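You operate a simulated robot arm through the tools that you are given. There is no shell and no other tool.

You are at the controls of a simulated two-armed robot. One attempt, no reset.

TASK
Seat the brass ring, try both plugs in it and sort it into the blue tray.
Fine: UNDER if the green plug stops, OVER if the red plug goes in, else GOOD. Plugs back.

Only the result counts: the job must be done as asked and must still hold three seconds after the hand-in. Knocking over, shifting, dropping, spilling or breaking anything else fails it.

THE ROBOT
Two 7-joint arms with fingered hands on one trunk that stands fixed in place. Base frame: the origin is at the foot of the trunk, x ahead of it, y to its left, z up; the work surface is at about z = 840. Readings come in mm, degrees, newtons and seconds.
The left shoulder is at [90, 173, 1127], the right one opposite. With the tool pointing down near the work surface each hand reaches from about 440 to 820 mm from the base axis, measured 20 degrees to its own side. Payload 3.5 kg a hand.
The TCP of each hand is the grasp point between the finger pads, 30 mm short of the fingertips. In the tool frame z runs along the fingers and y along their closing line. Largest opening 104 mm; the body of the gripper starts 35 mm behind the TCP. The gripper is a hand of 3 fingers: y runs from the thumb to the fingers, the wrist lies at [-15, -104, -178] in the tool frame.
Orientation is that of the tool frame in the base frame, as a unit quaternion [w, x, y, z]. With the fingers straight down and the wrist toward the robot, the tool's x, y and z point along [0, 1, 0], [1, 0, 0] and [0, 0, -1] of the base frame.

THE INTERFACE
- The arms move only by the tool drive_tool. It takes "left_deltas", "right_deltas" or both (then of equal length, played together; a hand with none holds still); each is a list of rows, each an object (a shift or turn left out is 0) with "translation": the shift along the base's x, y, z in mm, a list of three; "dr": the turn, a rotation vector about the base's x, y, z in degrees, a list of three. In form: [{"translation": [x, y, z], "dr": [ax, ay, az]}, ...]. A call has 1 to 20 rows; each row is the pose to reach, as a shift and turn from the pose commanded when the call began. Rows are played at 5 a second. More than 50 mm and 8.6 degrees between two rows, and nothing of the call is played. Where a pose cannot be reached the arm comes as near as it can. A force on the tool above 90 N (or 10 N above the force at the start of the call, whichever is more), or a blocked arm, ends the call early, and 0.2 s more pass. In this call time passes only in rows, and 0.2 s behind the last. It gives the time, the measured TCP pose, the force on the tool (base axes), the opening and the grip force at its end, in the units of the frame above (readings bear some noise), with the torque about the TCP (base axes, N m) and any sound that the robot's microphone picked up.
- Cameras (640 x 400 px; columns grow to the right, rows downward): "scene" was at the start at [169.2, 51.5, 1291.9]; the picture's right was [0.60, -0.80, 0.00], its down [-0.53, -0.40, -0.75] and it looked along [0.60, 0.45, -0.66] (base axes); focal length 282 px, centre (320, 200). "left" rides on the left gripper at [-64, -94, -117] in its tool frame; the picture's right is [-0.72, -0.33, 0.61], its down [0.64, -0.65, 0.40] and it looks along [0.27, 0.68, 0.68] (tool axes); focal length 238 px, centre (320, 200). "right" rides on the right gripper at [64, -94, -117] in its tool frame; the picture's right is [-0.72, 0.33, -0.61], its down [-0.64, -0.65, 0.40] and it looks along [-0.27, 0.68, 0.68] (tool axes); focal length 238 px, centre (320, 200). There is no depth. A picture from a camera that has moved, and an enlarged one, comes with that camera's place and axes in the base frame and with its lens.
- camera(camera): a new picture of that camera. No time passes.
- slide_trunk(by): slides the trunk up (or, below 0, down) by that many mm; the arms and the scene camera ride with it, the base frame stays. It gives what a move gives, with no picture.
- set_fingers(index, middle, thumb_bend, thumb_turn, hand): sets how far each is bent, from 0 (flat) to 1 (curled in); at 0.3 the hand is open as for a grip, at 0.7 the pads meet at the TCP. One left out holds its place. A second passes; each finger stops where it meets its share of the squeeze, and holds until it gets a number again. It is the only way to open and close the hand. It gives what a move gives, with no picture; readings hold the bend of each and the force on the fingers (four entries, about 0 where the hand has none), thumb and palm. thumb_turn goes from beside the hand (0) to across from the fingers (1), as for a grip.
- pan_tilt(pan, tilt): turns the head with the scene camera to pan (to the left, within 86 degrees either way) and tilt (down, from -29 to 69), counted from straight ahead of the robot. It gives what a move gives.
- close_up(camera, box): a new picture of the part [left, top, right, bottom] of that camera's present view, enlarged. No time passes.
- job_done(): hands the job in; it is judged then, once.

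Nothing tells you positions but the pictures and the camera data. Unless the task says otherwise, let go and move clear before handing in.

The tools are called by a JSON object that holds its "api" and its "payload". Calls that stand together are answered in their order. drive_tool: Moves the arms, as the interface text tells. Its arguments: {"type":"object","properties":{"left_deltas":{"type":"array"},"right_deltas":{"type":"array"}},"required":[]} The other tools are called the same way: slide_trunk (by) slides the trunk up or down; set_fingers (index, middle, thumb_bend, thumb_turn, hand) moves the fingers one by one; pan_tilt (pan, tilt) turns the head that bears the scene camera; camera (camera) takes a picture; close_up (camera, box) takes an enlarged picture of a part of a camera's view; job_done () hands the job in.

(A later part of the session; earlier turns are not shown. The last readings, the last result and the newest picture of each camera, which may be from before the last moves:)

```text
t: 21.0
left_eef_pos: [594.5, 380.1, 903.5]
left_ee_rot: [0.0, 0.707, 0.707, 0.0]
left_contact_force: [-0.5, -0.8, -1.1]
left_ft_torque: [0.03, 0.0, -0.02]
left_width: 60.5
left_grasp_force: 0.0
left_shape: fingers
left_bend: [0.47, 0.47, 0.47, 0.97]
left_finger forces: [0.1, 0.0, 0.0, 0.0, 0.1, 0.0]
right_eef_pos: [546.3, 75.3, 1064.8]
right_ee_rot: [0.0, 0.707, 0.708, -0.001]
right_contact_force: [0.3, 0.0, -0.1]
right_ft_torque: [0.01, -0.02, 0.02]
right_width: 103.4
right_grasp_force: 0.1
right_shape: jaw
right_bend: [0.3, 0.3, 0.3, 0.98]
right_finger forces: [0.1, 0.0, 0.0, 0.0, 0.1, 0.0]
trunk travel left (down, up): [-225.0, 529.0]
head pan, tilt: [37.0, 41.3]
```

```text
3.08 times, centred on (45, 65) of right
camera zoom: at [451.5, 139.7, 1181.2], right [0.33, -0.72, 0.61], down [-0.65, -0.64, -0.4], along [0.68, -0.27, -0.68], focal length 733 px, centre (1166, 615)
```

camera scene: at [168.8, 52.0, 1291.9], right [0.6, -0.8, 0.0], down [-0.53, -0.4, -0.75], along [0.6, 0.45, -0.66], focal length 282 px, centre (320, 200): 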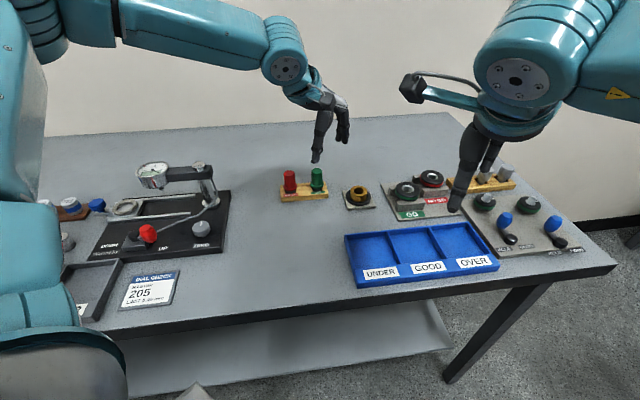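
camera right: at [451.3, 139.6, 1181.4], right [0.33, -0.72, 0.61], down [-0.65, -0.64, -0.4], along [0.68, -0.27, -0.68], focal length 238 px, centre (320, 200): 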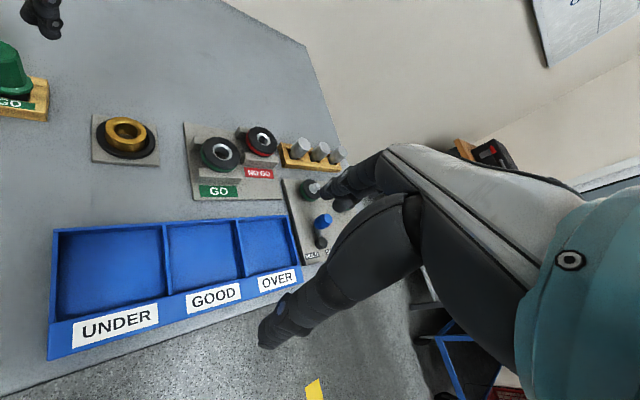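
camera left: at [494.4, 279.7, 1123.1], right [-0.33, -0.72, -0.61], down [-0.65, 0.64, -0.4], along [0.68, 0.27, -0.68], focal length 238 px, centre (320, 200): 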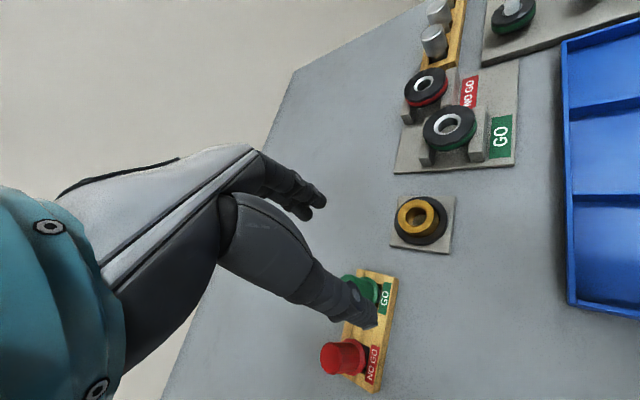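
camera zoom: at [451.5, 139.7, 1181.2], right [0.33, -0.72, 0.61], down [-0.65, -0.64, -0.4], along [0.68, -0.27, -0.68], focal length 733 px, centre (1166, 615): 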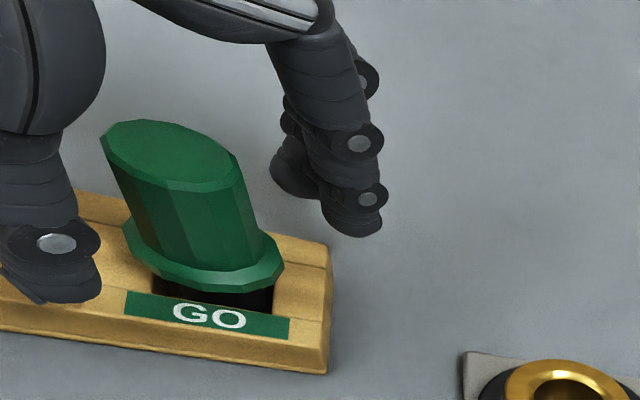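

The handle is slightly toward -y of the finger centre, so I'll shift (-1, -2) and close gently.

{"api": "drive_tool", "payload": {"left_deltas": [{"translation": [-1, -2, 0]}]}}

{"api": "set_fingers", "payload": {"hand": "left", "index": 0.58, "middle": 0.58, "thumb_bend": 0.58}}

{"api": "close_up", "payload": {"camera": "scene", "box": [295, 150, 345, 200]}}

{"api": "close_up", "payload": {"camera": "left", "box": [250, 160, 390, 290]}}

{"api": "close_up", "payload": {"camera": "right", "box": [0, 0, 90, 130]}}

```text
t: 21.4
left_eef_pos: [593.8, 378.7, 904.6]
left_ee_rot: [-0.001, 0.708, 0.706, 0.001]
left_contact_force: [-0.5, -0.3, -0.5]
left_ft_torque: [0.01, 0.0, 0.03]
left_width: 60.7
left_grasp_force: 0.1
left_shape: fingers
left_bend: [0.47, 0.47, 0.47, 0.97]
left_finger forces: [0.1, 0.1, 0.0, 0.0, 0.0, 0.0]
right_eef_pos: [544.6, 73.9, 1066.4]
right_ee_rot: [0.0, 0.707, 0.707, 0.0]
right_contact_force: [0.2, -0.4, 0.0]
right_ft_torque: [0.01, -0.05, 0.0]
right_width: 103.5
right_grasp_force: 0.1
right_shape: jaw
right_bend: [0.3, 0.3, 0.3, 0.98]
right_finger forces: [0.0, 0.1, 0.1, 0.0, 0.1, 0.0]
trunk travel left (down, up): [-225.0, 529.0]
head pan, tilt: [37.0, 41.3]
```

```text
t: 22.4
left_eef_pos: [594.2, 378.0, 905.8]
left_ee_rot: [0.001, 0.707, 0.707, 0.0]
left_contact_force: [0.5, 0.2, -1.0]
left_ft_torque: [0.03, -0.01, 0.0]
left_width: 34.6
left_grasp_force: 0.0
left_shape: fingers
left_bend: [0.57, 0.57, 0.57, 0.97]
left_finger forces: [0.1, 0.0, 0.0, 0.0, 0.1, 0.0]
right_eef_pos: [545.2, 73.8, 1065.9]
right_ee_rot: [0.0, 0.707, 0.707, 0.0]
right_contact_force: [-0.3, 0.0, 0.9]
right_ft_torque: [0.02, 0.0, 0.0]
right_width: 103.6
right_grasp_force: 0.0
right_shape: jaw
right_bend: [0.3, 0.3, 0.3, 0.98]
right_finger forces: [0.1, 0.1, 0.0, 0.0, 0.0, 0.0]
trunk travel left (down, up): [-225.0, 529.0]
head pan, tilt: [37.0, 41.3]
```

```text
8.00 times, centred on (320, 175) of scene
camera zoom: at [169.2, 51.5, 1291.9], right [0.6, -0.8, 0.0], down [-0.53, -0.4, -0.75], along [0.6, 0.45, -0.66], focal length 2259 px, centre (320, 400)
```

zoom: 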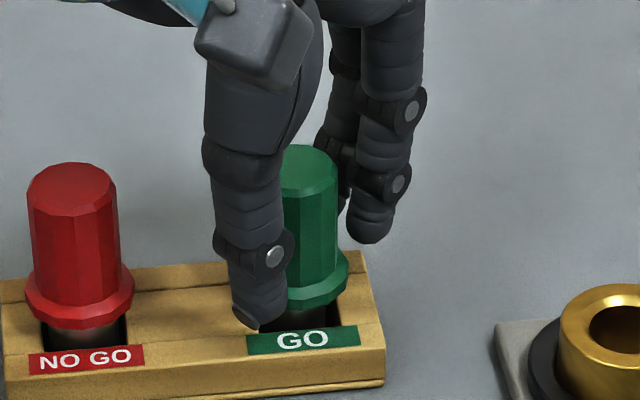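

```text
3.08 times, centred on (320, 225) of left
camera zoom: at [499.5, 314.0, 1020.9], right [-0.33, -0.72, -0.61], down [-0.65, 0.64, -0.4], along [0.68, 0.27, -0.68], focal length 733 px, centre (320, 123)
```

zoom: 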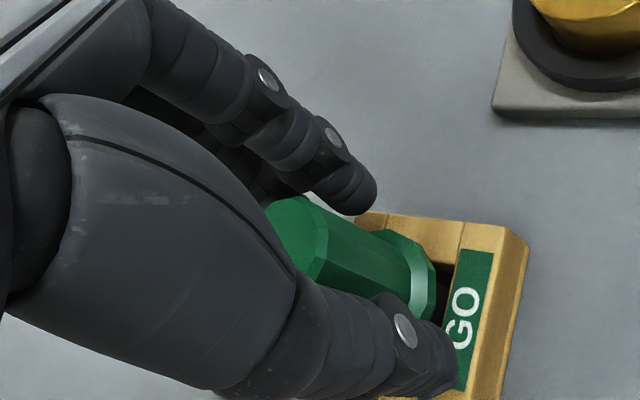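

```text
3.08 times, centred on (45, 65) of right
camera zoom: at [451.3, 139.6, 1181.4], right [0.33, -0.72, 0.61], down [-0.65, -0.64, -0.4], along [0.68, -0.27, -0.68], focal length 733 px, centre (1166, 615)
```

zoom: 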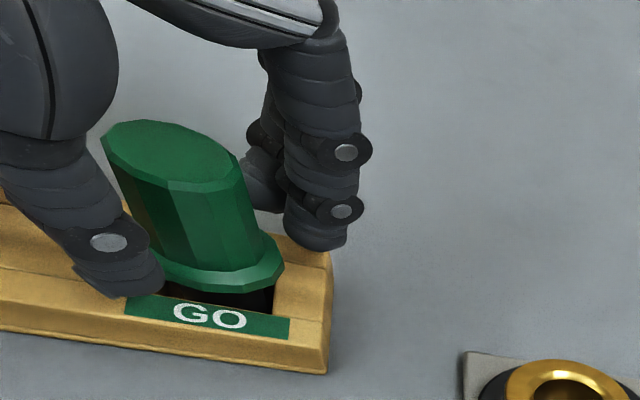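

{"api": "set_fingers", "payload": {"hand": "left", "index": 0.64, "middle": 0.64, "thumb_bend": 0.64}}

{"api": "close_up", "payload": {"camera": "right", "box": [0, 0, 90, 130]}}

{"api": "close_up", "payload": {"camera": "scene", "box": [295, 150, 345, 200]}}

```text
t: 23.4
left_eef_pos: [594.5, 378.1, 903.6]
left_ee_rot: [0.0, 0.707, 0.707, 0.001]
left_contact_force: [-0.3, -0.1, -0.7]
left_ft_torque: [0.0, -0.06, -0.01]
left_width: 18.5
left_grasp_force: 1.5
left_shape: fingers
left_bend: [0.63, 0.63, 0.63, 0.97]
left_finger forces: [0.4, 1.1, 0.0, 0.0, 1.2, 0.0]
right_eef_pos: [544.0, 75.2, 1065.3]
right_ee_rot: [0.0, 0.707, 0.707, -0.001]
right_contact_force: [-0.4, -0.5, -0.2]
right_ft_torque: [-0.01, -0.02, 0.01]
right_width: 103.6
right_grasp_force: 0.0
right_shape: jaw
right_bend: [0.3, 0.3, 0.3, 0.98]
right_finger forces: [0.1, 0.0, 0.0, 0.0, 0.0, 0.0]
trunk travel left (down, up): [-225.0, 529.0]
head pan, tilt: [37.0, 41.3]
```

```text
3.08 times, centred on (45, 65) of right
camera zoom: at [451.3, 139.6, 1181.4], right [0.33, -0.72, 0.61], down [-0.65, -0.64, -0.4], along [0.68, -0.27, -0.68], focal length 733 px, centre (1166, 615)
```

zoom: 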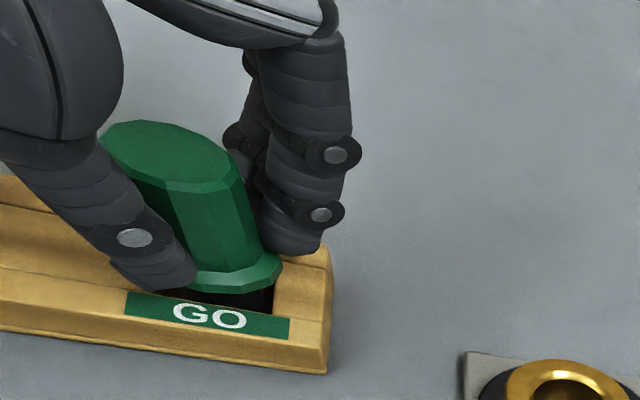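

```text
8.00 times, centred on (320, 175) of scene
camera zoom: at [169.2, 51.5, 1291.8], right [0.6, -0.8, 0.0], down [-0.53, -0.4, -0.75], along [0.6, 0.45, -0.66], focal length 2259 px, centre (320, 400)
```

zoom: 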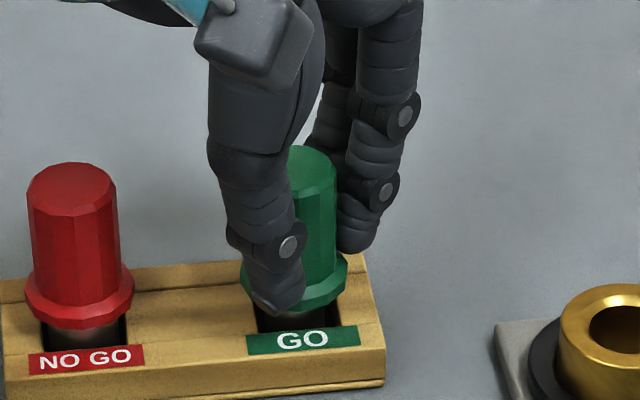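

Thumb and fingers touch simultaneously at 0.63, so the hand is well centred on the plug. I'll squeeze more and lift a little.

{"api": "set_fingers", "payload": {"hand": "left", "index": 0.7, "middle": 0.7, "thumb_bend": 0.72}}

{"api": "drive_tool", "payload": {"left_deltas": [{"translation": [0, 0, 3]}, {"translation": [0, 0, 6]}]}}

{"api": "close_up", "payload": {"camera": "right", "box": [0, 0, 90, 130]}}

{"api": "close_up", "payload": {"camera": "scene", "box": [295, 150, 345, 200]}}

```text
t: 24.4
left_eef_pos: [594.0, 379.2, 905.0]
left_ee_rot: [0.0, 0.707, 0.708, 0.0]
left_contact_force: [0.9, 0.8, 0.2]
left_ft_torque: [0.02, -0.03, -0.02]
left_width: 15.2
left_grasp_force: 8.3
left_shape: fingers
left_bend: [0.65, 0.65, 0.65, 0.96]
left_finger forces: [4.1, 5.0, 0.1, 0.0, 7.7, 0.0]
right_eef_pos: [545.3, 75.5, 1064.9]
right_ee_rot: [0.0, 0.707, 0.707, 0.0]
right_contact_force: [-0.4, 0.7, -0.2]
right_ft_torque: [0.0, 0.0, -0.01]
right_width: 103.3
right_grasp_force: 0.0
right_shape: jaw
right_bend: [0.3, 0.3, 0.3, 0.98]
right_finger forces: [0.0, 0.0, 0.0, 0.0, 0.1, 0.0]
trunk travel left (down, up): [-225.0, 529.0]
head pan, tilt: [37.0, 41.3]
```

```text
t: 25.0
left_eef_pos: [594.1, 379.8, 911.0]
left_ee_rot: [-0.001, 0.708, 0.707, 0.0]
left_contact_force: [-0.4, 0.3, -2.4]
left_ft_torque: [0.01, -0.03, -0.02]
left_width: 15.3
left_grasp_force: 8.5
left_shape: fingers
left_bend: [0.65, 0.66, 0.65, 0.96]
left_finger forces: [4.0, 4.5, 0.0, 0.1, 7.5, 0.1]
right_eef_pos: [544.8, 75.2, 1065.4]
right_ee_rot: [0.0, 0.707, 0.707, 0.0]
right_contact_force: [-0.7, -0.1, 0.1]
right_ft_torque: [0.01, 0.01, -0.03]
right_width: 103.7
right_grasp_force: 0.1
right_shape: jaw
right_bend: [0.3, 0.3, 0.3, 0.98]
right_finger forces: [0.1, 0.0, 0.0, 0.0, 0.0, 0.0]
trunk travel left (down, up): [-225.0, 529.0]
head pan, tilt: [37.0, 41.3]
```

```text
3.08 times, centred on (45, 65) of right
camera zoom: at [451.5, 139.7, 1181.3], right [0.33, -0.72, 0.61], down [-0.65, -0.64, -0.4], along [0.68, -0.27, -0.68], focal length 733 px, centre (1166, 615)
```

zoom: 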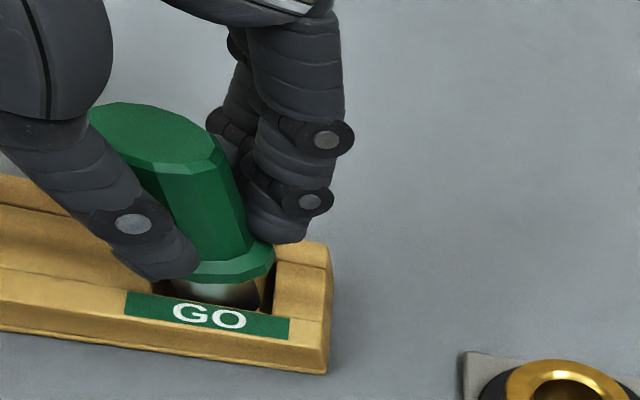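

```text
8.00 times, centred on (320, 175) of scene
camera zoom: at [169.3, 51.6, 1291.8], right [0.6, -0.8, 0.0], down [-0.53, -0.4, -0.75], along [0.6, 0.45, -0.66], focal length 2259 px, centre (320, 400)
```

zoom: 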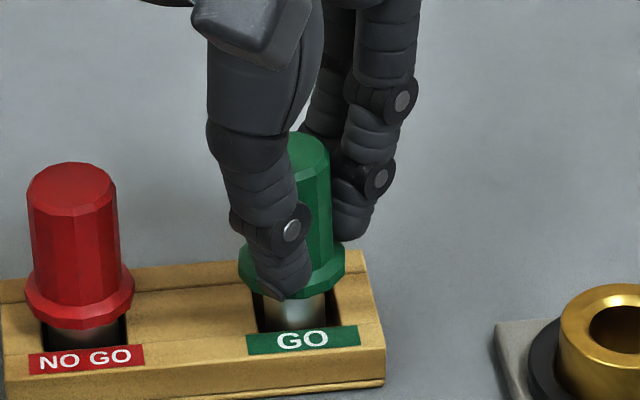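

The plug rises with the hand. I'll firm up the grip slightly, then lift it fully out.

{"api": "set_fingers", "payload": {"hand": "left", "index": 0.73, "middle": 0.73, "thumb_bend": 0.77}}

{"api": "drive_tool", "payload": {"left_deltas": [{"translation": [0, 0, 10]}, {"translation": [0, 0, 20]}, {"translation": [0, 0, 35]}]}}

{"api": "close_up", "payload": {"camera": "right", "box": [0, 0, 90, 130]}}

{"api": "close_up", "payload": {"camera": "scene", "box": [295, 140, 345, 200]}}

```text
t: 26.0
left_eef_pos: [593.8, 379.4, 909.4]
left_ee_rot: [0.0, 0.708, 0.707, 0.0]
left_contact_force: [0.7, 1.3, -2.3]
left_ft_torque: [0.08, -0.06, -0.02]
left_width: 13.7
left_grasp_force: 15.9
left_shape: fingers
left_bend: [0.72, 0.65, 0.65, 0.95]
left_finger forces: [7.8, 10.2, 0.0, 0.0, 13.6, 0.1]
right_eef_pos: [545.5, 75.2, 1066.3]
right_ee_rot: [0.0, 0.707, 0.707, 0.001]
right_contact_force: [0.1, 0.3, 0.2]
right_ft_torque: [0.01, 0.01, 0.0]
right_width: 103.5
right_grasp_force: 0.0
right_shape: jaw
right_bend: [0.3, 0.3, 0.3, 0.98]
right_finger forces: [0.1, 0.0, 0.0, 0.0, 0.0, 0.0]
trunk travel left (down, up): [-225.0, 529.0]
head pan, tilt: [37.0, 41.3]
```

```text
t: 26.8
left_eef_pos: [592.9, 379.0, 944.7]
left_ee_rot: [0.0, 0.707, 0.707, 0.0]
left_contact_force: [-1.1, 0.1, -0.7]
left_ft_torque: [0.02, 0.01, 0.03]
left_width: 13.8
left_grasp_force: 14.3
left_shape: fingers
left_bend: [0.72, 0.66, 0.66, 0.95]
left_finger forces: [8.0, 7.3, 0.0, 0.0, 13.7, 0.0]
right_eef_pos: [544.7, 76.8, 1064.5]
right_ee_rot: [0.0, 0.707, 0.707, 0.0]
right_contact_force: [-0.7, 0.3, 0.0]
right_ft_torque: [-0.03, 0.0, 0.01]
right_width: 103.7
right_grasp_force: 0.1
right_shape: jaw
right_bend: [0.3, 0.3, 0.3, 0.98]
right_finger forces: [0.0, 0.0, 0.0, 0.0, 0.0, 0.0]
trunk travel left (down, up): [-225.0, 529.0]
head pan, tilt: [37.0, 41.3]
```

```text
3.08 times, centred on (45, 65) of right
camera zoom: at [451.2, 139.5, 1181.5], right [0.33, -0.72, 0.61], down [-0.65, -0.64, -0.4], along [0.68, -0.27, -0.68], focal length 733 px, centre (1166, 615)
```

zoom: 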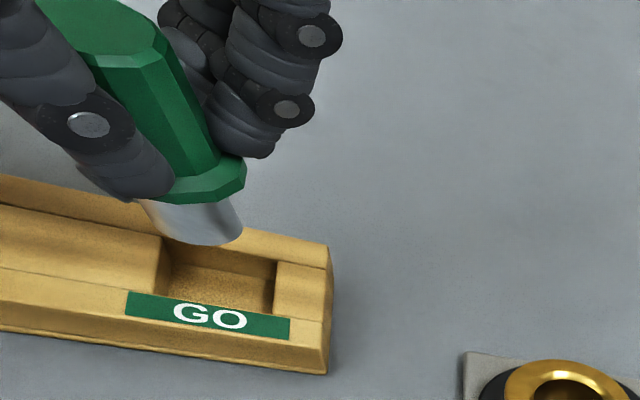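

```text
6.67 times, centred on (320, 170) of scene
camera zoom: at [169.0, 51.4, 1291.9], right [0.6, -0.8, 0.0], down [-0.53, -0.4, -0.75], along [0.6, 0.45, -0.66], focal length 1882 px, centre (320, 400)
```

zoom: 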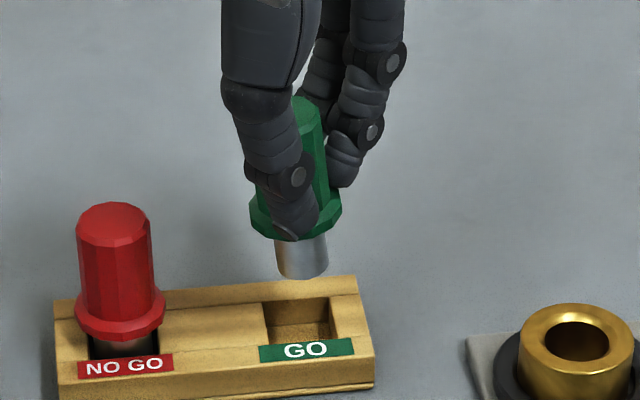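

The green plug is out of the rack. I'll zoom in to check whether it hangs straight.

{"api": "close_up", "payload": {"camera": "scene", "box": [306, 150, 338, 185]}}

{"api": "close_up", "payload": {"camera": "right", "box": [0, 0, 50, 80]}}

{"api": "close_up", "payload": {"camera": "left", "box": [250, 180, 390, 290]}}

```text
11.43 times, centred on (322, 168) of scene
camera zoom: at [169.0, 51.4, 1291.9], right [0.6, -0.8, 0.0], down [-0.53, -0.4, -0.75], along [0.6, 0.45, -0.66], focal length 3227 px, centre (297, 571)
```

zoom: 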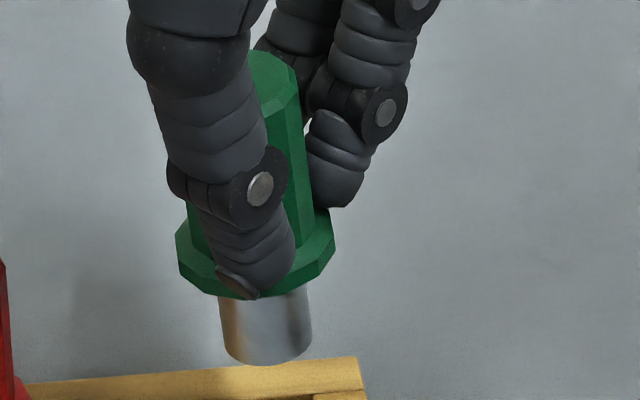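

```text
5.00 times, centred on (25, 40) of right
camera zoom: at [451.2, 139.5, 1181.5], right [0.33, -0.72, 0.61], down [-0.65, -0.64, -0.4], along [0.68, -0.27, -0.68], focal length 1192 px, centre (1795, 1000)
```

zoom: 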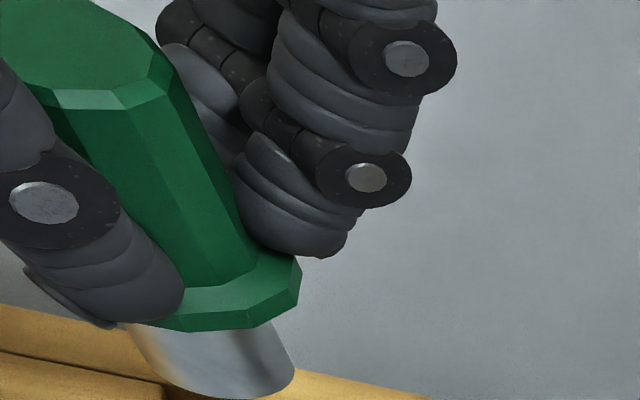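

```text
3.64 times, centred on (320, 235) of left
camera zoom: at [498.6, 314.8, 1061.3], right [-0.33, -0.72, -0.61], down [-0.65, 0.64, -0.4], along [0.68, 0.27, -0.68], focal length 867 px, centre (320, 73)
```

zoom: 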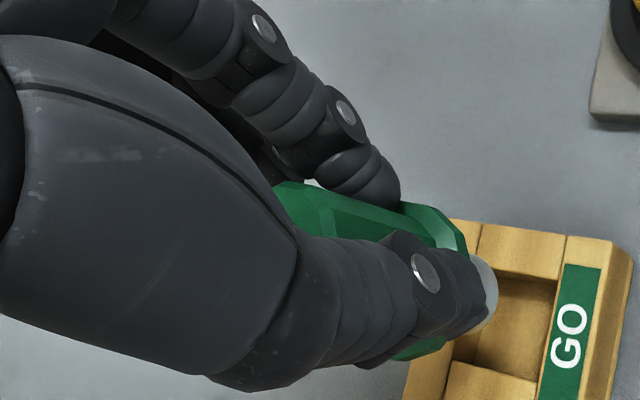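

The plug leans about 3–4°. I'll measure the plug tip and bore more precisely before the trial.

{"api": "close_up", "payload": {"camera": "scene", "box": [312, 170, 332, 185]}}

{"api": "close_up", "payload": {"camera": "scene", "box": [350, 182, 374, 200]}}

{"api": "close_up", "payload": {"camera": "scene", "box": [312, 178, 340, 202]}}

```text
16.00 times, centred on (322, 178) of scene
camera zoom: at [169.0, 51.4, 1291.9], right [0.6, -0.8, 0.0], down [-0.53, -0.4, -0.75], along [0.6, 0.45, -0.66], focal length 4518 px, centre (288, 560)
```

zoom: 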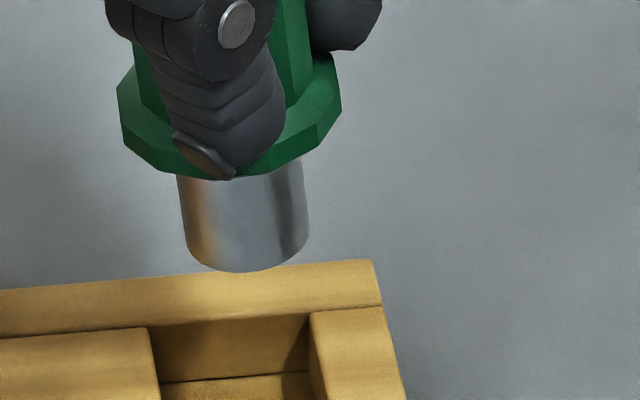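

```text
16.00 times, centred on (362, 191) of scene
camera zoom: at [169.0, 51.4, 1291.9], right [0.6, -0.8, 0.0], down [-0.53, -0.4, -0.75], along [0.6, 0.45, -0.66], focal length 4518 px, centre (-352, 344)
```

zoom: 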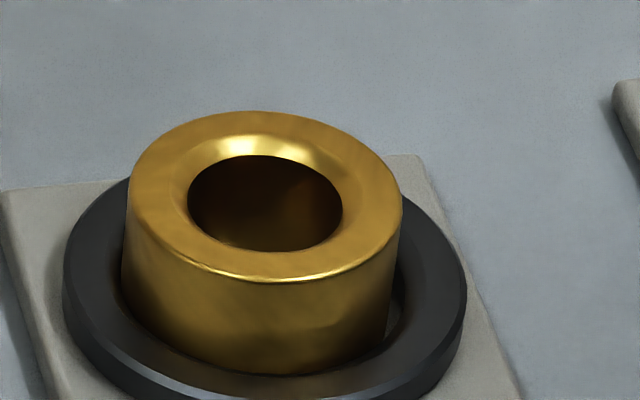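

```text
16.00 times, centred on (326, 190) of scene
camera zoom: at [169.0, 51.4, 1291.9], right [0.6, -0.8, 0.0], down [-0.53, -0.4, -0.75], along [0.6, 0.45, -0.66], focal length 4518 px, centre (224, 360)
```

zoom: 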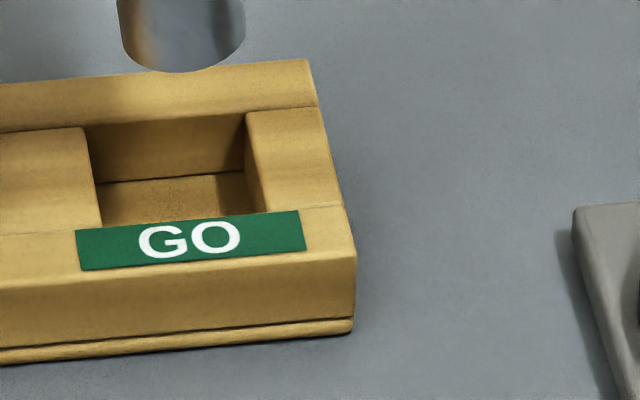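

Comparing the scene and right views, the plug leans about 5° with its bottom toward +x and 2° toward -y. I'll rotate the hand to straighten it and check.

{"api": "drive_tool", "payload": {"left_deltas": [{"translation": [0, 0, 10], "dr": [1.0, 2.7, 0]}, {"translation": [0, 0, 10], "dr": [1.9, 5.4, 0]}]}}

{"api": "close_up", "payload": {"camera": "scene", "box": [306, 155, 338, 180]}}

{"api": "close_up", "payload": {"camera": "right", "box": [0, 0, 60, 75]}}

{"api": "close_up", "payload": {"camera": "left", "box": [300, 190, 400, 290]}}

```text
t: 27.4
left_eef_pos: [593.2, 379.5, 955.3]
left_ee_rot: [-0.045, 0.706, 0.707, -0.022]
left_contact_force: [-0.5, 0.3, -1.6]
left_ft_torque: [-0.02, 0.03, -0.03]
left_width: 13.7
left_grasp_force: 14.2
left_shape: fingers
left_bend: [0.72, 0.66, 0.66, 0.95]
left_finger forces: [8.2, 7.3, 0.1, 0.0, 13.5, 0.0]
right_eef_pos: [546.1, 74.1, 1065.9]
right_ee_rot: [0.0, 0.707, 0.707, 0.0]
right_contact_force: [0.2, 0.4, -0.7]
right_ft_torque: [0.03, -0.01, 0.0]
right_width: 103.4
right_grasp_force: 0.1
right_shape: jaw
right_bend: [0.3, 0.3, 0.3, 0.98]
right_finger forces: [0.1, 0.0, 0.1, 0.1, 0.0, 0.0]
trunk travel left (down, up): [-225.0, 529.0]
head pan, tilt: [37.0, 41.3]
```

```text
16.00 times, centred on (322, 168) of scene
camera zoom: at [169.5, 51.6, 1291.8], right [0.6, -0.8, 0.0], down [-0.53, -0.4, -0.75], along [0.6, 0.45, -0.66], focal length 4518 px, centre (288, 720)
```

zoom: 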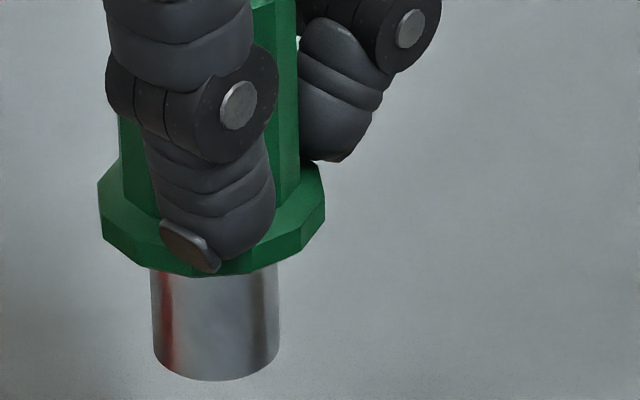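

```text
5.33 times, centred on (30, 38) of right
camera zoom: at [451.6, 139.7, 1181.2], right [0.33, -0.72, 0.61], down [-0.65, -0.64, -0.4], along [0.68, -0.27, -0.68], focal length 1271 px, centre (1867, 1067)
```

zoom: 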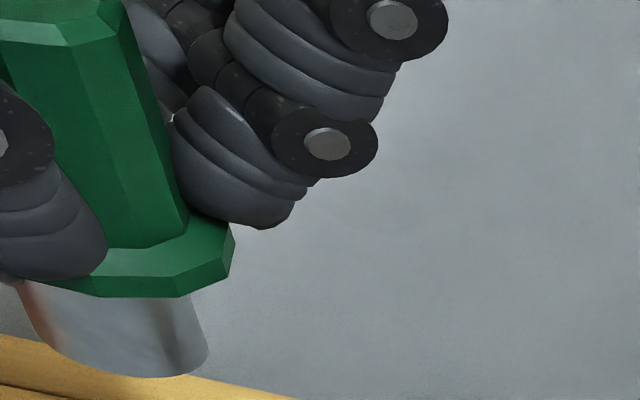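

```text
4.00 times, centred on (350, 240) of left
camera zoom: at [511.0, 310.8, 1077.9], right [-0.38, -0.7, -0.6], down [-0.69, 0.65, -0.32], along [0.62, 0.29, -0.73], focal length 953 px, centre (200, 40)
```

zoom: 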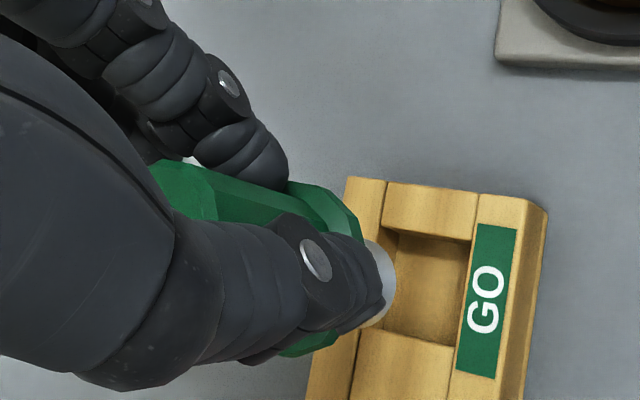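

The plug is nearly vertical now, with about 1.5° left. I'll correct that and carry it over the seated ring at a safe height.

{"api": "drive_tool", "payload": {"left_deltas": [{"translation": [10, -24, 0], "dr": [0.5, 0, 0]}, {"translation": [20, -49, 0], "dr": [1.0, 0, 0]}, {"translation": [30, -74, 0], "dr": [1.5, 0, 0]}, {"translation": [39.5, -98.7, 0], "dr": [1.5, 0, 0]}]}}

{"api": "close_up", "payload": {"camera": "scene", "box": [340, 160, 388, 205]}}

{"api": "close_up", "payload": {"camera": "right", "box": [80, 60, 180, 160]}}

{"api": "close_up", "payload": {"camera": "left", "box": [290, 190, 410, 310]}}

```text
t: 28.4
left_eef_pos: [633.3, 279.2, 955.0]
left_ee_rot: [-0.055, 0.706, 0.706, -0.013]
left_contact_force: [0.1, 0.4, -1.7]
left_ft_torque: [0.01, -0.02, -0.05]
left_width: 13.7
left_grasp_force: 15.0
left_shape: fingers
left_bend: [0.72, 0.66, 0.66, 0.95]
left_finger forces: [8.3, 7.4, 0.0, 0.0, 13.5, 0.0]
right_eef_pos: [545.6, 75.1, 1065.0]
right_ee_rot: [0.0, 0.707, 0.707, 0.0]
right_contact_force: [0.2, -0.1, 0.1]
right_ft_torque: [0.0, -0.01, 0.01]
right_width: 103.4
right_grasp_force: 0.1
right_shape: jaw
right_bend: [0.3, 0.3, 0.3, 0.98]
right_finger forces: [0.0, 0.0, 0.0, 0.1, 0.0, 0.0]
trunk travel left (down, up): [-225.0, 529.0]
head pan, tilt: [37.0, 41.3]
```

```text
8.89 times, centred on (364, 182) of scene
camera zoom: at [169.4, 51.2, 1291.8], right [0.6, -0.8, 0.0], down [-0.53, -0.4, -0.75], along [0.6, 0.45, -0.66], focal length 2510 px, centre (-71, 356)
```

zoom: 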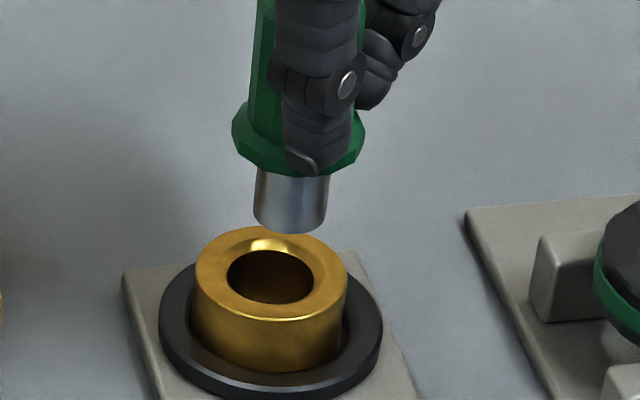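

```text
4.00 times, centred on (130, 110) of right
camera zoom: at [451.6, 139.4, 1181.3], right [0.33, -0.72, 0.61], down [-0.65, -0.64, -0.4], along [0.68, -0.27, -0.68], focal length 953 px, centre (1080, 560)
```

zoom: 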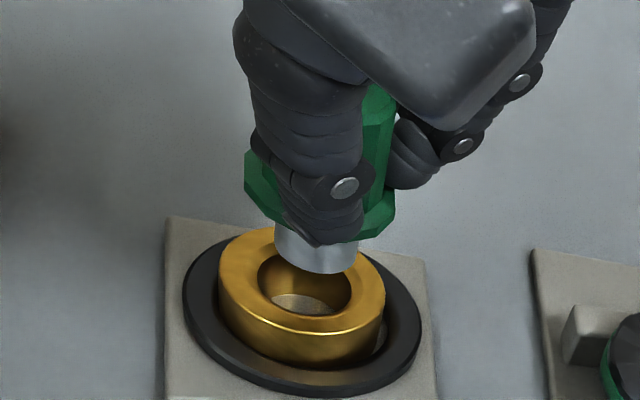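

```text
3.33 times, centred on (350, 250) of left
camera zoom: at [550.4, 207.3, 1076.1], right [-0.38, -0.68, -0.62], down [-0.69, 0.66, -0.3], along [0.62, 0.31, -0.72], focal length 794 px, centre (220, 33)
```

zoom: 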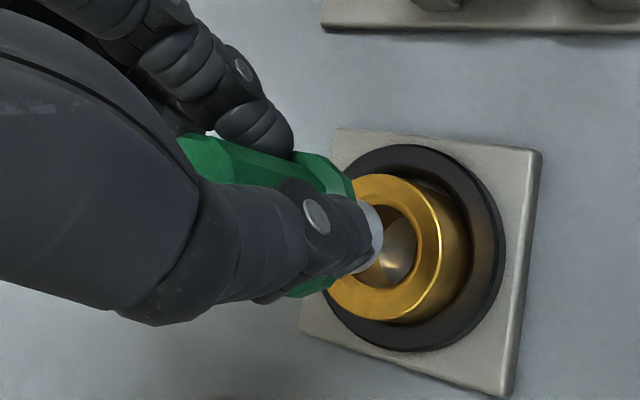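

{"api": "close_up", "payload": {"camera": "scene", "box": [352, 170, 376, 188]}}

{"api": "close_up", "payload": {"camera": "right", "box": [110, 90, 158, 135]}}

{"api": "close_up", "payload": {"camera": "scene", "box": [345, 175, 380, 202]}}

```text
16.00 times, centred on (364, 179) of scene
camera zoom: at [169.4, 51.2, 1291.8], right [0.6, -0.8, 0.0], down [-0.53, -0.4, -0.75], along [0.6, 0.45, -0.66], focal length 4518 px, centre (-384, 536)
```

zoom: 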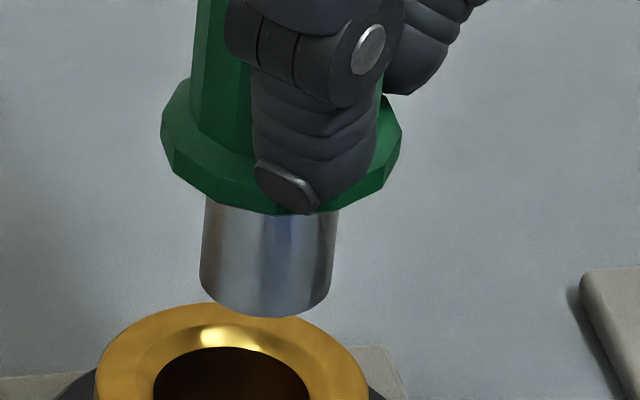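

```text
8.89 times, centred on (134, 112) of right
camera zoom: at [451.6, 139.4, 1181.3], right [0.33, -0.72, 0.61], down [-0.65, -0.64, -0.4], along [0.68, -0.27, -0.68], focal length 2119 px, centre (1973, 978)
```

zoom: 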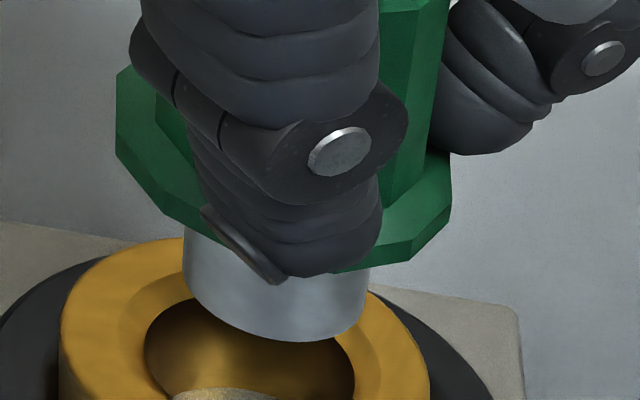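

```text
14.81 times, centred on (362, 188) of scene
camera zoom: at [169.4, 51.2, 1291.8], right [0.6, -0.8, 0.0], down [-0.53, -0.4, -0.75], along [0.6, 0.45, -0.66], focal length 4183 px, centre (-310, 370)
```

zoom: 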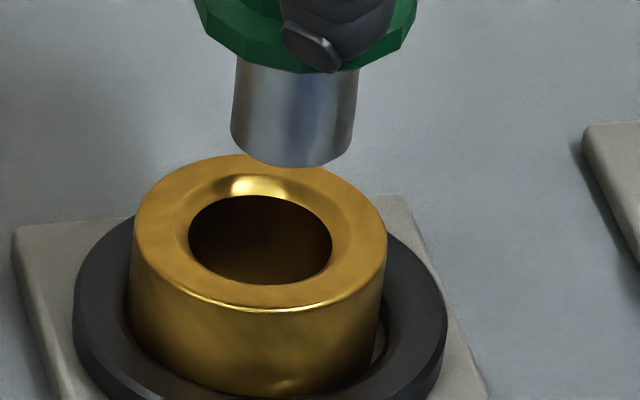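

The plug tip is roughly over the bore. I'll shift +2 mm in y, trim the tilt by 1° and lower to about 8 mm above the ring for a closer comparison.

{"api": "drive_tool", "payload": {"left_deltas": [{"translation": [0, 0.5, -6], "dr": [0.5, 0, 0]}, {"translation": [0, 1.0, -13], "dr": [1.0, 0, 0]}]}}

{"api": "close_up", "payload": {"camera": "scene", "box": [345, 175, 380, 202]}}

{"api": "close_up", "payload": {"camera": "right", "box": [95, 95, 155, 155]}}

{"api": "close_up", "payload": {"camera": "left", "box": [310, 200, 390, 280]}}

```text
t: 29.0
left_eef_pos: [634.0, 281.2, 941.7]
left_ee_rot: [-0.061, 0.705, 0.707, -0.007]
left_contact_force: [0.0, 0.4, -1.4]
left_ft_torque: [-0.02, -0.02, -0.02]
left_width: 13.7
left_grasp_force: 14.6
left_shape: fingers
left_bend: [0.72, 0.66, 0.66, 0.95]
left_finger forces: [8.2, 7.4, 0.1, 0.0, 13.5, 0.1]
right_eef_pos: [543.9, 75.4, 1065.2]
right_ee_rot: [0.0, 0.707, 0.707, 0.0]
right_contact_force: [-1.2, 1.3, -0.1]
right_ft_torque: [0.0, 0.01, 0.01]
right_width: 103.7
right_grasp_force: 0.0
right_shape: jaw
right_bend: [0.3, 0.3, 0.3, 0.98]
right_finger forces: [0.0, 0.1, 0.0, 0.0, 0.1, 0.0]
trunk travel left (down, up): [-225.0, 529.0]
head pan, tilt: [37.0, 41.3]
```

```text
14.81 times, centred on (362, 188) of scene
camera zoom: at [169.4, 51.6, 1291.8], right [0.6, -0.8, 0.0], down [-0.53, -0.4, -0.75], along [0.6, 0.45, -0.66], focal length 4183 px, centre (-310, 370)
```

zoom: 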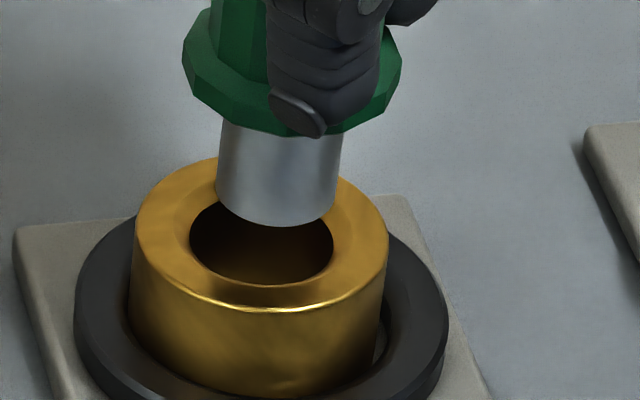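

```text
6.67 times, centred on (125, 125) of right
camera zoom: at [451.5, 139.7, 1181.3], right [0.33, -0.72, 0.61], down [-0.65, -0.64, -0.4], along [0.68, -0.27, -0.68], focal length 1589 px, centre (1620, 700)
```

zoom: 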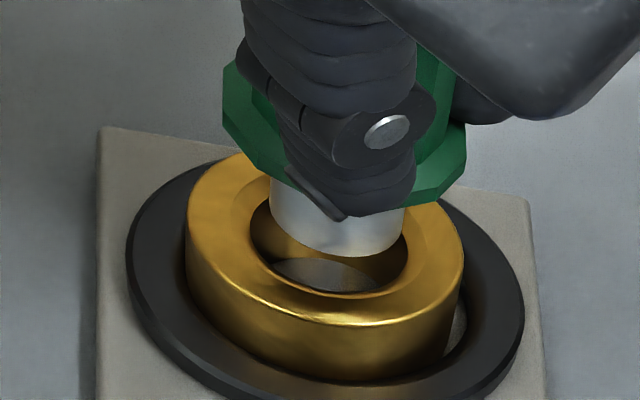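

```text
5.00 times, centred on (350, 240) of left
camera zoom: at [551.6, 206.7, 1061.3], right [-0.38, -0.67, -0.63], down [-0.69, 0.67, -0.29], along [0.62, 0.32, -0.72], focal length 1192 px, centre (170, 0)
```

zoom: 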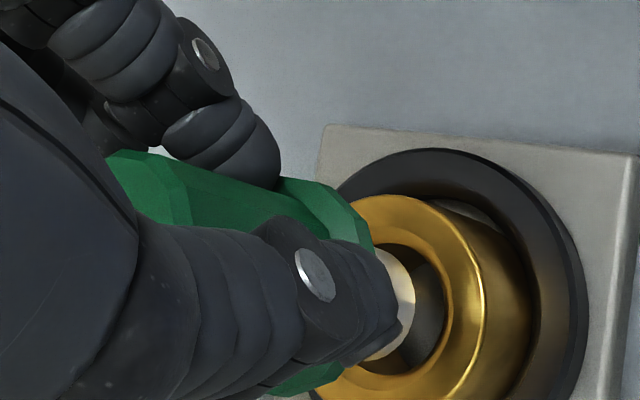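

The tip is about 1 mm toward -y of the bore axis. I'll correct that and lower to just above the ring's top face.

{"api": "drive_tool", "payload": {"left_deltas": [{"translation": [-0.3, 1.1, -3]}, {"translation": [-0.3, 1.1, -6]}]}}

{"api": "close_up", "payload": {"camera": "scene", "box": [345, 175, 380, 202]}}

{"api": "close_up", "payload": {"camera": "right", "box": [95, 95, 155, 155]}}

{"api": "close_up", "payload": {"camera": "left", "box": [310, 200, 390, 280]}}

```text
t: 29.6
left_eef_pos: [634.1, 282.2, 935.6]
left_ee_rot: [-0.06, 0.705, 0.706, -0.006]
left_contact_force: [0.1, -0.7, -0.9]
left_ft_torque: [-0.03, 0.0, 0.0]
left_width: 13.9
left_grasp_force: 14.4
left_shape: fingers
left_bend: [0.72, 0.66, 0.66, 0.95]
left_finger forces: [8.1, 7.4, 0.1, 0.0, 13.5, 0.0]
right_eef_pos: [544.9, 74.6, 1065.4]
right_ee_rot: [-0.001, 0.707, 0.707, -0.001]
right_contact_force: [-0.1, -0.3, -0.2]
right_ft_torque: [-0.03, -0.01, 0.04]
right_width: 103.7
right_grasp_force: 0.0
right_shape: jaw
right_bend: [0.3, 0.3, 0.3, 0.98]
right_finger forces: [0.1, 0.0, 0.0, 0.1, 0.0, 0.1]
trunk travel left (down, up): [-225.0, 529.0]
head pan, tilt: [37.0, 41.3]
```

```text
14.81 times, centred on (362, 188) of scene
camera zoom: at [169.3, 51.5, 1291.8], right [0.6, -0.8, 0.0], down [-0.53, -0.4, -0.75], along [0.6, 0.45, -0.66], focal length 4183 px, centre (-310, 370)
```

zoom: 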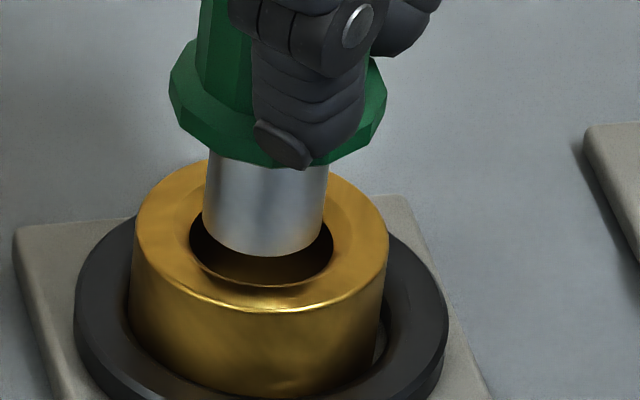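

```text
6.67 times, centred on (125, 125) of right
camera zoom: at [451.4, 139.6, 1181.3], right [0.33, -0.72, 0.61], down [-0.65, -0.64, -0.4], along [0.68, -0.27, -0.68], focal length 1589 px, centre (1620, 700)
```

zoom: 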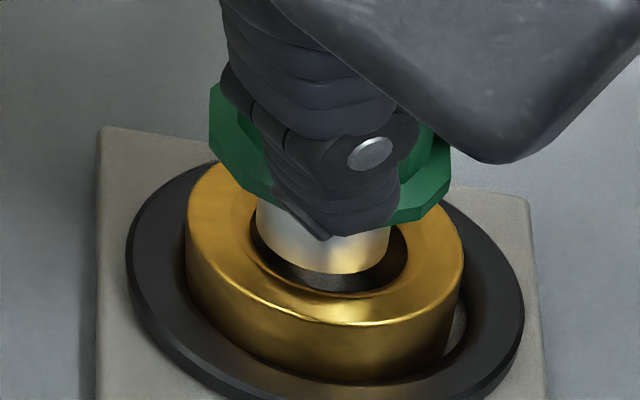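

```text
5.00 times, centred on (350, 240) of left
camera zoom: at [550.4, 207.9, 1055.5], right [-0.38, -0.67, -0.63], down [-0.69, 0.67, -0.29], along [0.62, 0.32, -0.72], focal length 1192 px, centre (170, 0)
```

zoom: 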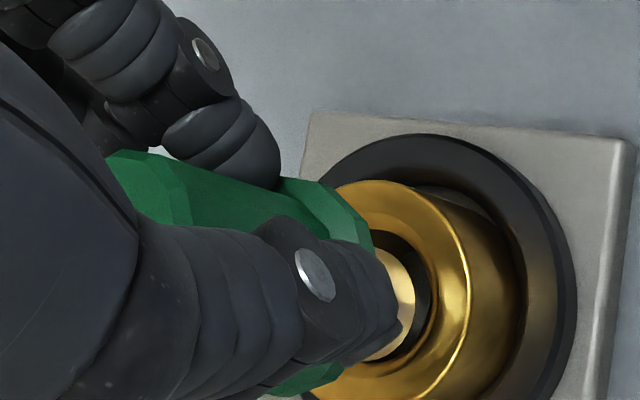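

The tip is right over the bore. I'll lower 6 mm with small force-monitored steps to enter.

{"api": "drive_tool", "payload": {"left_deltas": [{"translation": [0.6, 0, -1.5]}, {"translation": [0.6, 0, -3]}, {"translation": [0.6, 0, -4.5]}, {"translation": [0.6, 0, -6]}]}}

{"api": "close_up", "payload": {"camera": "scene", "box": [345, 175, 380, 202]}}

{"api": "close_up", "payload": {"camera": "right", "box": [95, 95, 155, 155]}}

```text
t: 30.6
left_eef_pos: [633.7, 282.9, 930.6]
left_ee_rot: [-0.061, 0.706, 0.706, -0.006]
left_contact_force: [0.5, 0.4, -0.9]
left_ft_torque: [0.01, -0.04, -0.02]
left_width: 13.7
left_grasp_force: 14.7
left_shape: fingers
left_bend: [0.72, 0.66, 0.66, 0.95]
left_finger forces: [8.3, 7.7, 0.1, 0.0, 13.5, 0.0]
right_eef_pos: [545.3, 74.6, 1064.1]
right_ee_rot: [-0.001, 0.707, 0.707, 0.001]
right_contact_force: [0.4, -0.6, 0.5]
right_ft_torque: [0.0, -0.01, 0.01]
right_width: 103.5
right_grasp_force: 0.1
right_shape: jaw
right_bend: [0.3, 0.3, 0.3, 0.98]
right_finger forces: [0.0, 0.0, 0.1, 0.0, 0.0, 0.0]
trunk travel left (down, up): [-225.0, 529.0]
head pan, tilt: [37.0, 41.3]
```

```text
14.81 times, centred on (362, 188) of scene
camera zoom: at [169.2, 51.5, 1291.9], right [0.6, -0.8, 0.0], down [-0.53, -0.4, -0.75], along [0.6, 0.45, -0.66], focal length 4183 px, centre (-310, 370)
```

zoom: 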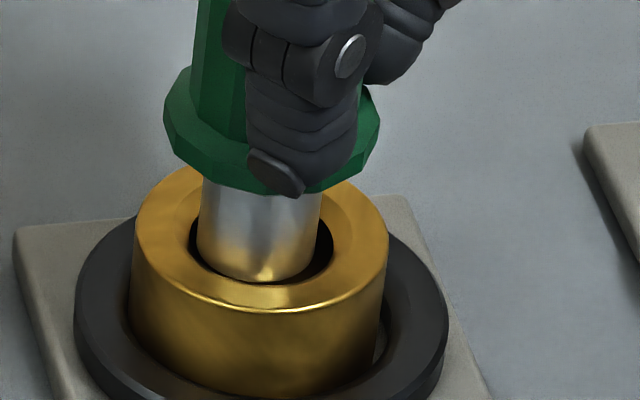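

```text
6.67 times, centred on (125, 125) of right
camera zoom: at [451.4, 139.6, 1181.4], right [0.33, -0.72, 0.61], down [-0.65, -0.64, -0.4], along [0.68, -0.27, -0.68], focal length 1589 px, centre (1620, 700)
```

zoom: 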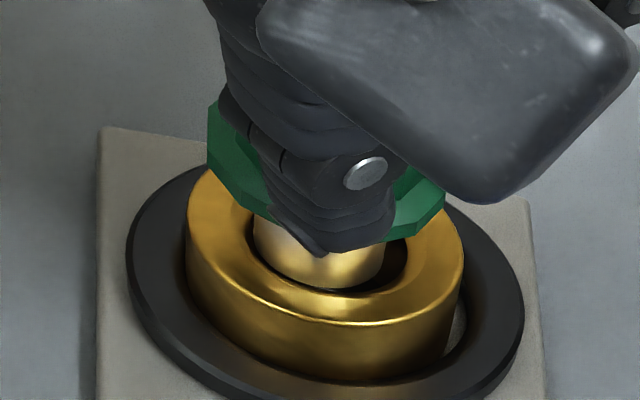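

There is no contact and the tip is entering the bore. I'll lower another 6 mm.

{"api": "drive_tool", "payload": {"left_deltas": [{"translation": [-0.3, 0, -1]}, {"translation": [-0.3, 0, -2]}, {"translation": [-0.3, 0, -3]}, {"translation": [-0.3, 0, -4]}, {"translation": [-0.3, 0, -5]}, {"translation": [-0.3, 0, -6]}]}}

{"api": "close_up", "payload": {"camera": "scene", "box": [345, 175, 380, 202]}}

{"api": "close_up", "payload": {"camera": "right", "box": [95, 95, 155, 155]}}

```text
t: 32.0
left_eef_pos: [632.5, 281.1, 923.2]
left_ee_rot: [-0.06, 0.706, 0.706, -0.006]
left_contact_force: [1.5, -0.3, 0.1]
left_ft_torque: [0.09, -0.13, -0.01]
left_width: 13.8
left_grasp_force: 16.2
left_shape: fingers
left_bend: [0.72, 0.66, 0.67, 0.95]
left_finger forces: [9.6, 9.5, 0.0, 0.0, 13.3, 0.0]
right_eef_pos: [545.5, 75.0, 1066.2]
right_ee_rot: [0.0, 0.707, 0.707, 0.0]
right_contact_force: [0.1, 0.1, -0.5]
right_ft_torque: [0.0, 0.0, -0.02]
right_width: 103.5
right_grasp_force: 0.0
right_shape: jaw
right_bend: [0.3, 0.3, 0.3, 0.98]
right_finger forces: [0.1, 0.0, 0.1, 0.0, 0.1, 0.1]
trunk travel left (down, up): [-225.0, 529.0]
head pan, tilt: [37.0, 41.3]
```

```text
14.81 times, centred on (362, 188) of scene
camera zoom: at [169.5, 51.5, 1291.8], right [0.6, -0.8, 0.0], down [-0.53, -0.4, -0.75], along [0.6, 0.45, -0.66], focal length 4183 px, centre (-310, 370)
```

zoom: 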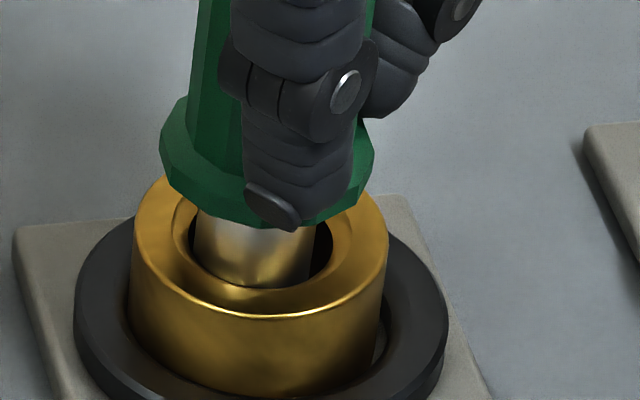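

```text
6.67 times, centred on (125, 125) of right
camera zoom: at [451.6, 139.7, 1181.2], right [0.33, -0.72, 0.61], down [-0.65, -0.64, -0.4], along [0.68, -0.27, -0.68], focal length 1589 px, centre (1620, 700)
```

zoom: 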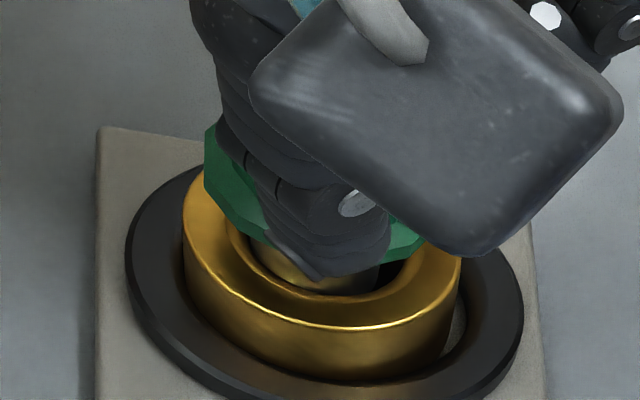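

The tip is about 9 mm inside with a slight side contact toward +x. I'll recentre a bit and continue down.

{"api": "drive_tool", "payload": {"left_deltas": [{"translation": [0.8, -0.3, 0]}, {"translation": [0.8, -0.3, -1]}, {"translation": [0.8, -0.3, -2]}, {"translation": [0.8, -0.3, -3]}]}}

{"api": "close_up", "payload": {"camera": "scene", "box": [345, 175, 380, 202]}}

{"api": "close_up", "payload": {"camera": "left", "box": [310, 200, 390, 280]}}

```text
t: 33.0
left_eef_pos: [635.3, 282.6, 920.6]
left_ee_rot: [-0.06, 0.705, 0.706, -0.007]
left_contact_force: [1.7, 0.5, -0.8]
left_ft_torque: [0.02, -0.06, 0.03]
left_width: 13.6
left_grasp_force: 14.9
left_shape: fingers
left_bend: [0.72, 0.66, 0.67, 0.95]
left_finger forces: [8.0, 8.7, 0.0, 0.0, 13.5, 0.1]
right_eef_pos: [545.4, 75.5, 1064.8]
right_ee_rot: [0.0, 0.707, 0.707, 0.0]
right_contact_force: [-0.4, -0.8, -0.3]
right_ft_torque: [-0.02, 0.01, -0.03]
right_width: 103.3
right_grasp_force: 0.1
right_shape: jaw
right_bend: [0.3, 0.3, 0.3, 0.98]
right_finger forces: [0.1, 0.0, 0.0, 0.1, 0.1, 0.0]
trunk travel left (down, up): [-225.0, 529.0]
head pan, tilt: [37.0, 41.3]
```

```text
14.81 times, centred on (362, 188) of scene
camera zoom: at [169.4, 51.6, 1291.8], right [0.6, -0.8, 0.0], down [-0.53, -0.4, -0.75], along [0.6, 0.45, -0.66], focal length 4183 px, centre (-310, 370)
```

zoom: 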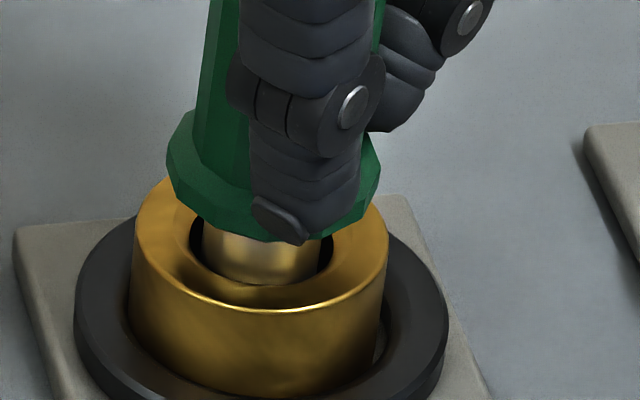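

```text
5.00 times, centred on (350, 240) of left
camera zoom: at [551.8, 207.7, 1040.0], right [-0.38, -0.67, -0.63], down [-0.69, 0.67, -0.29], along [0.62, 0.32, -0.72], focal length 1192 px, centre (170, 0)
```

zoom: 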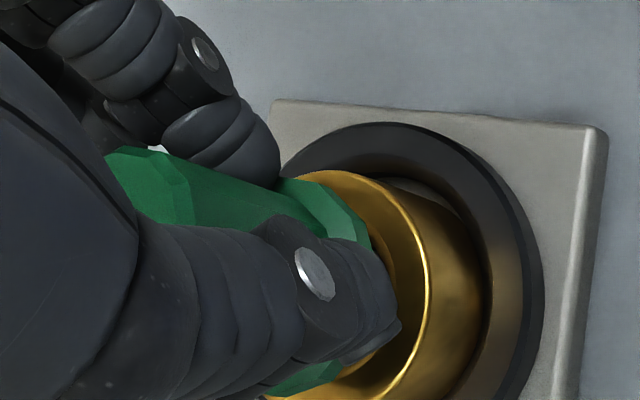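

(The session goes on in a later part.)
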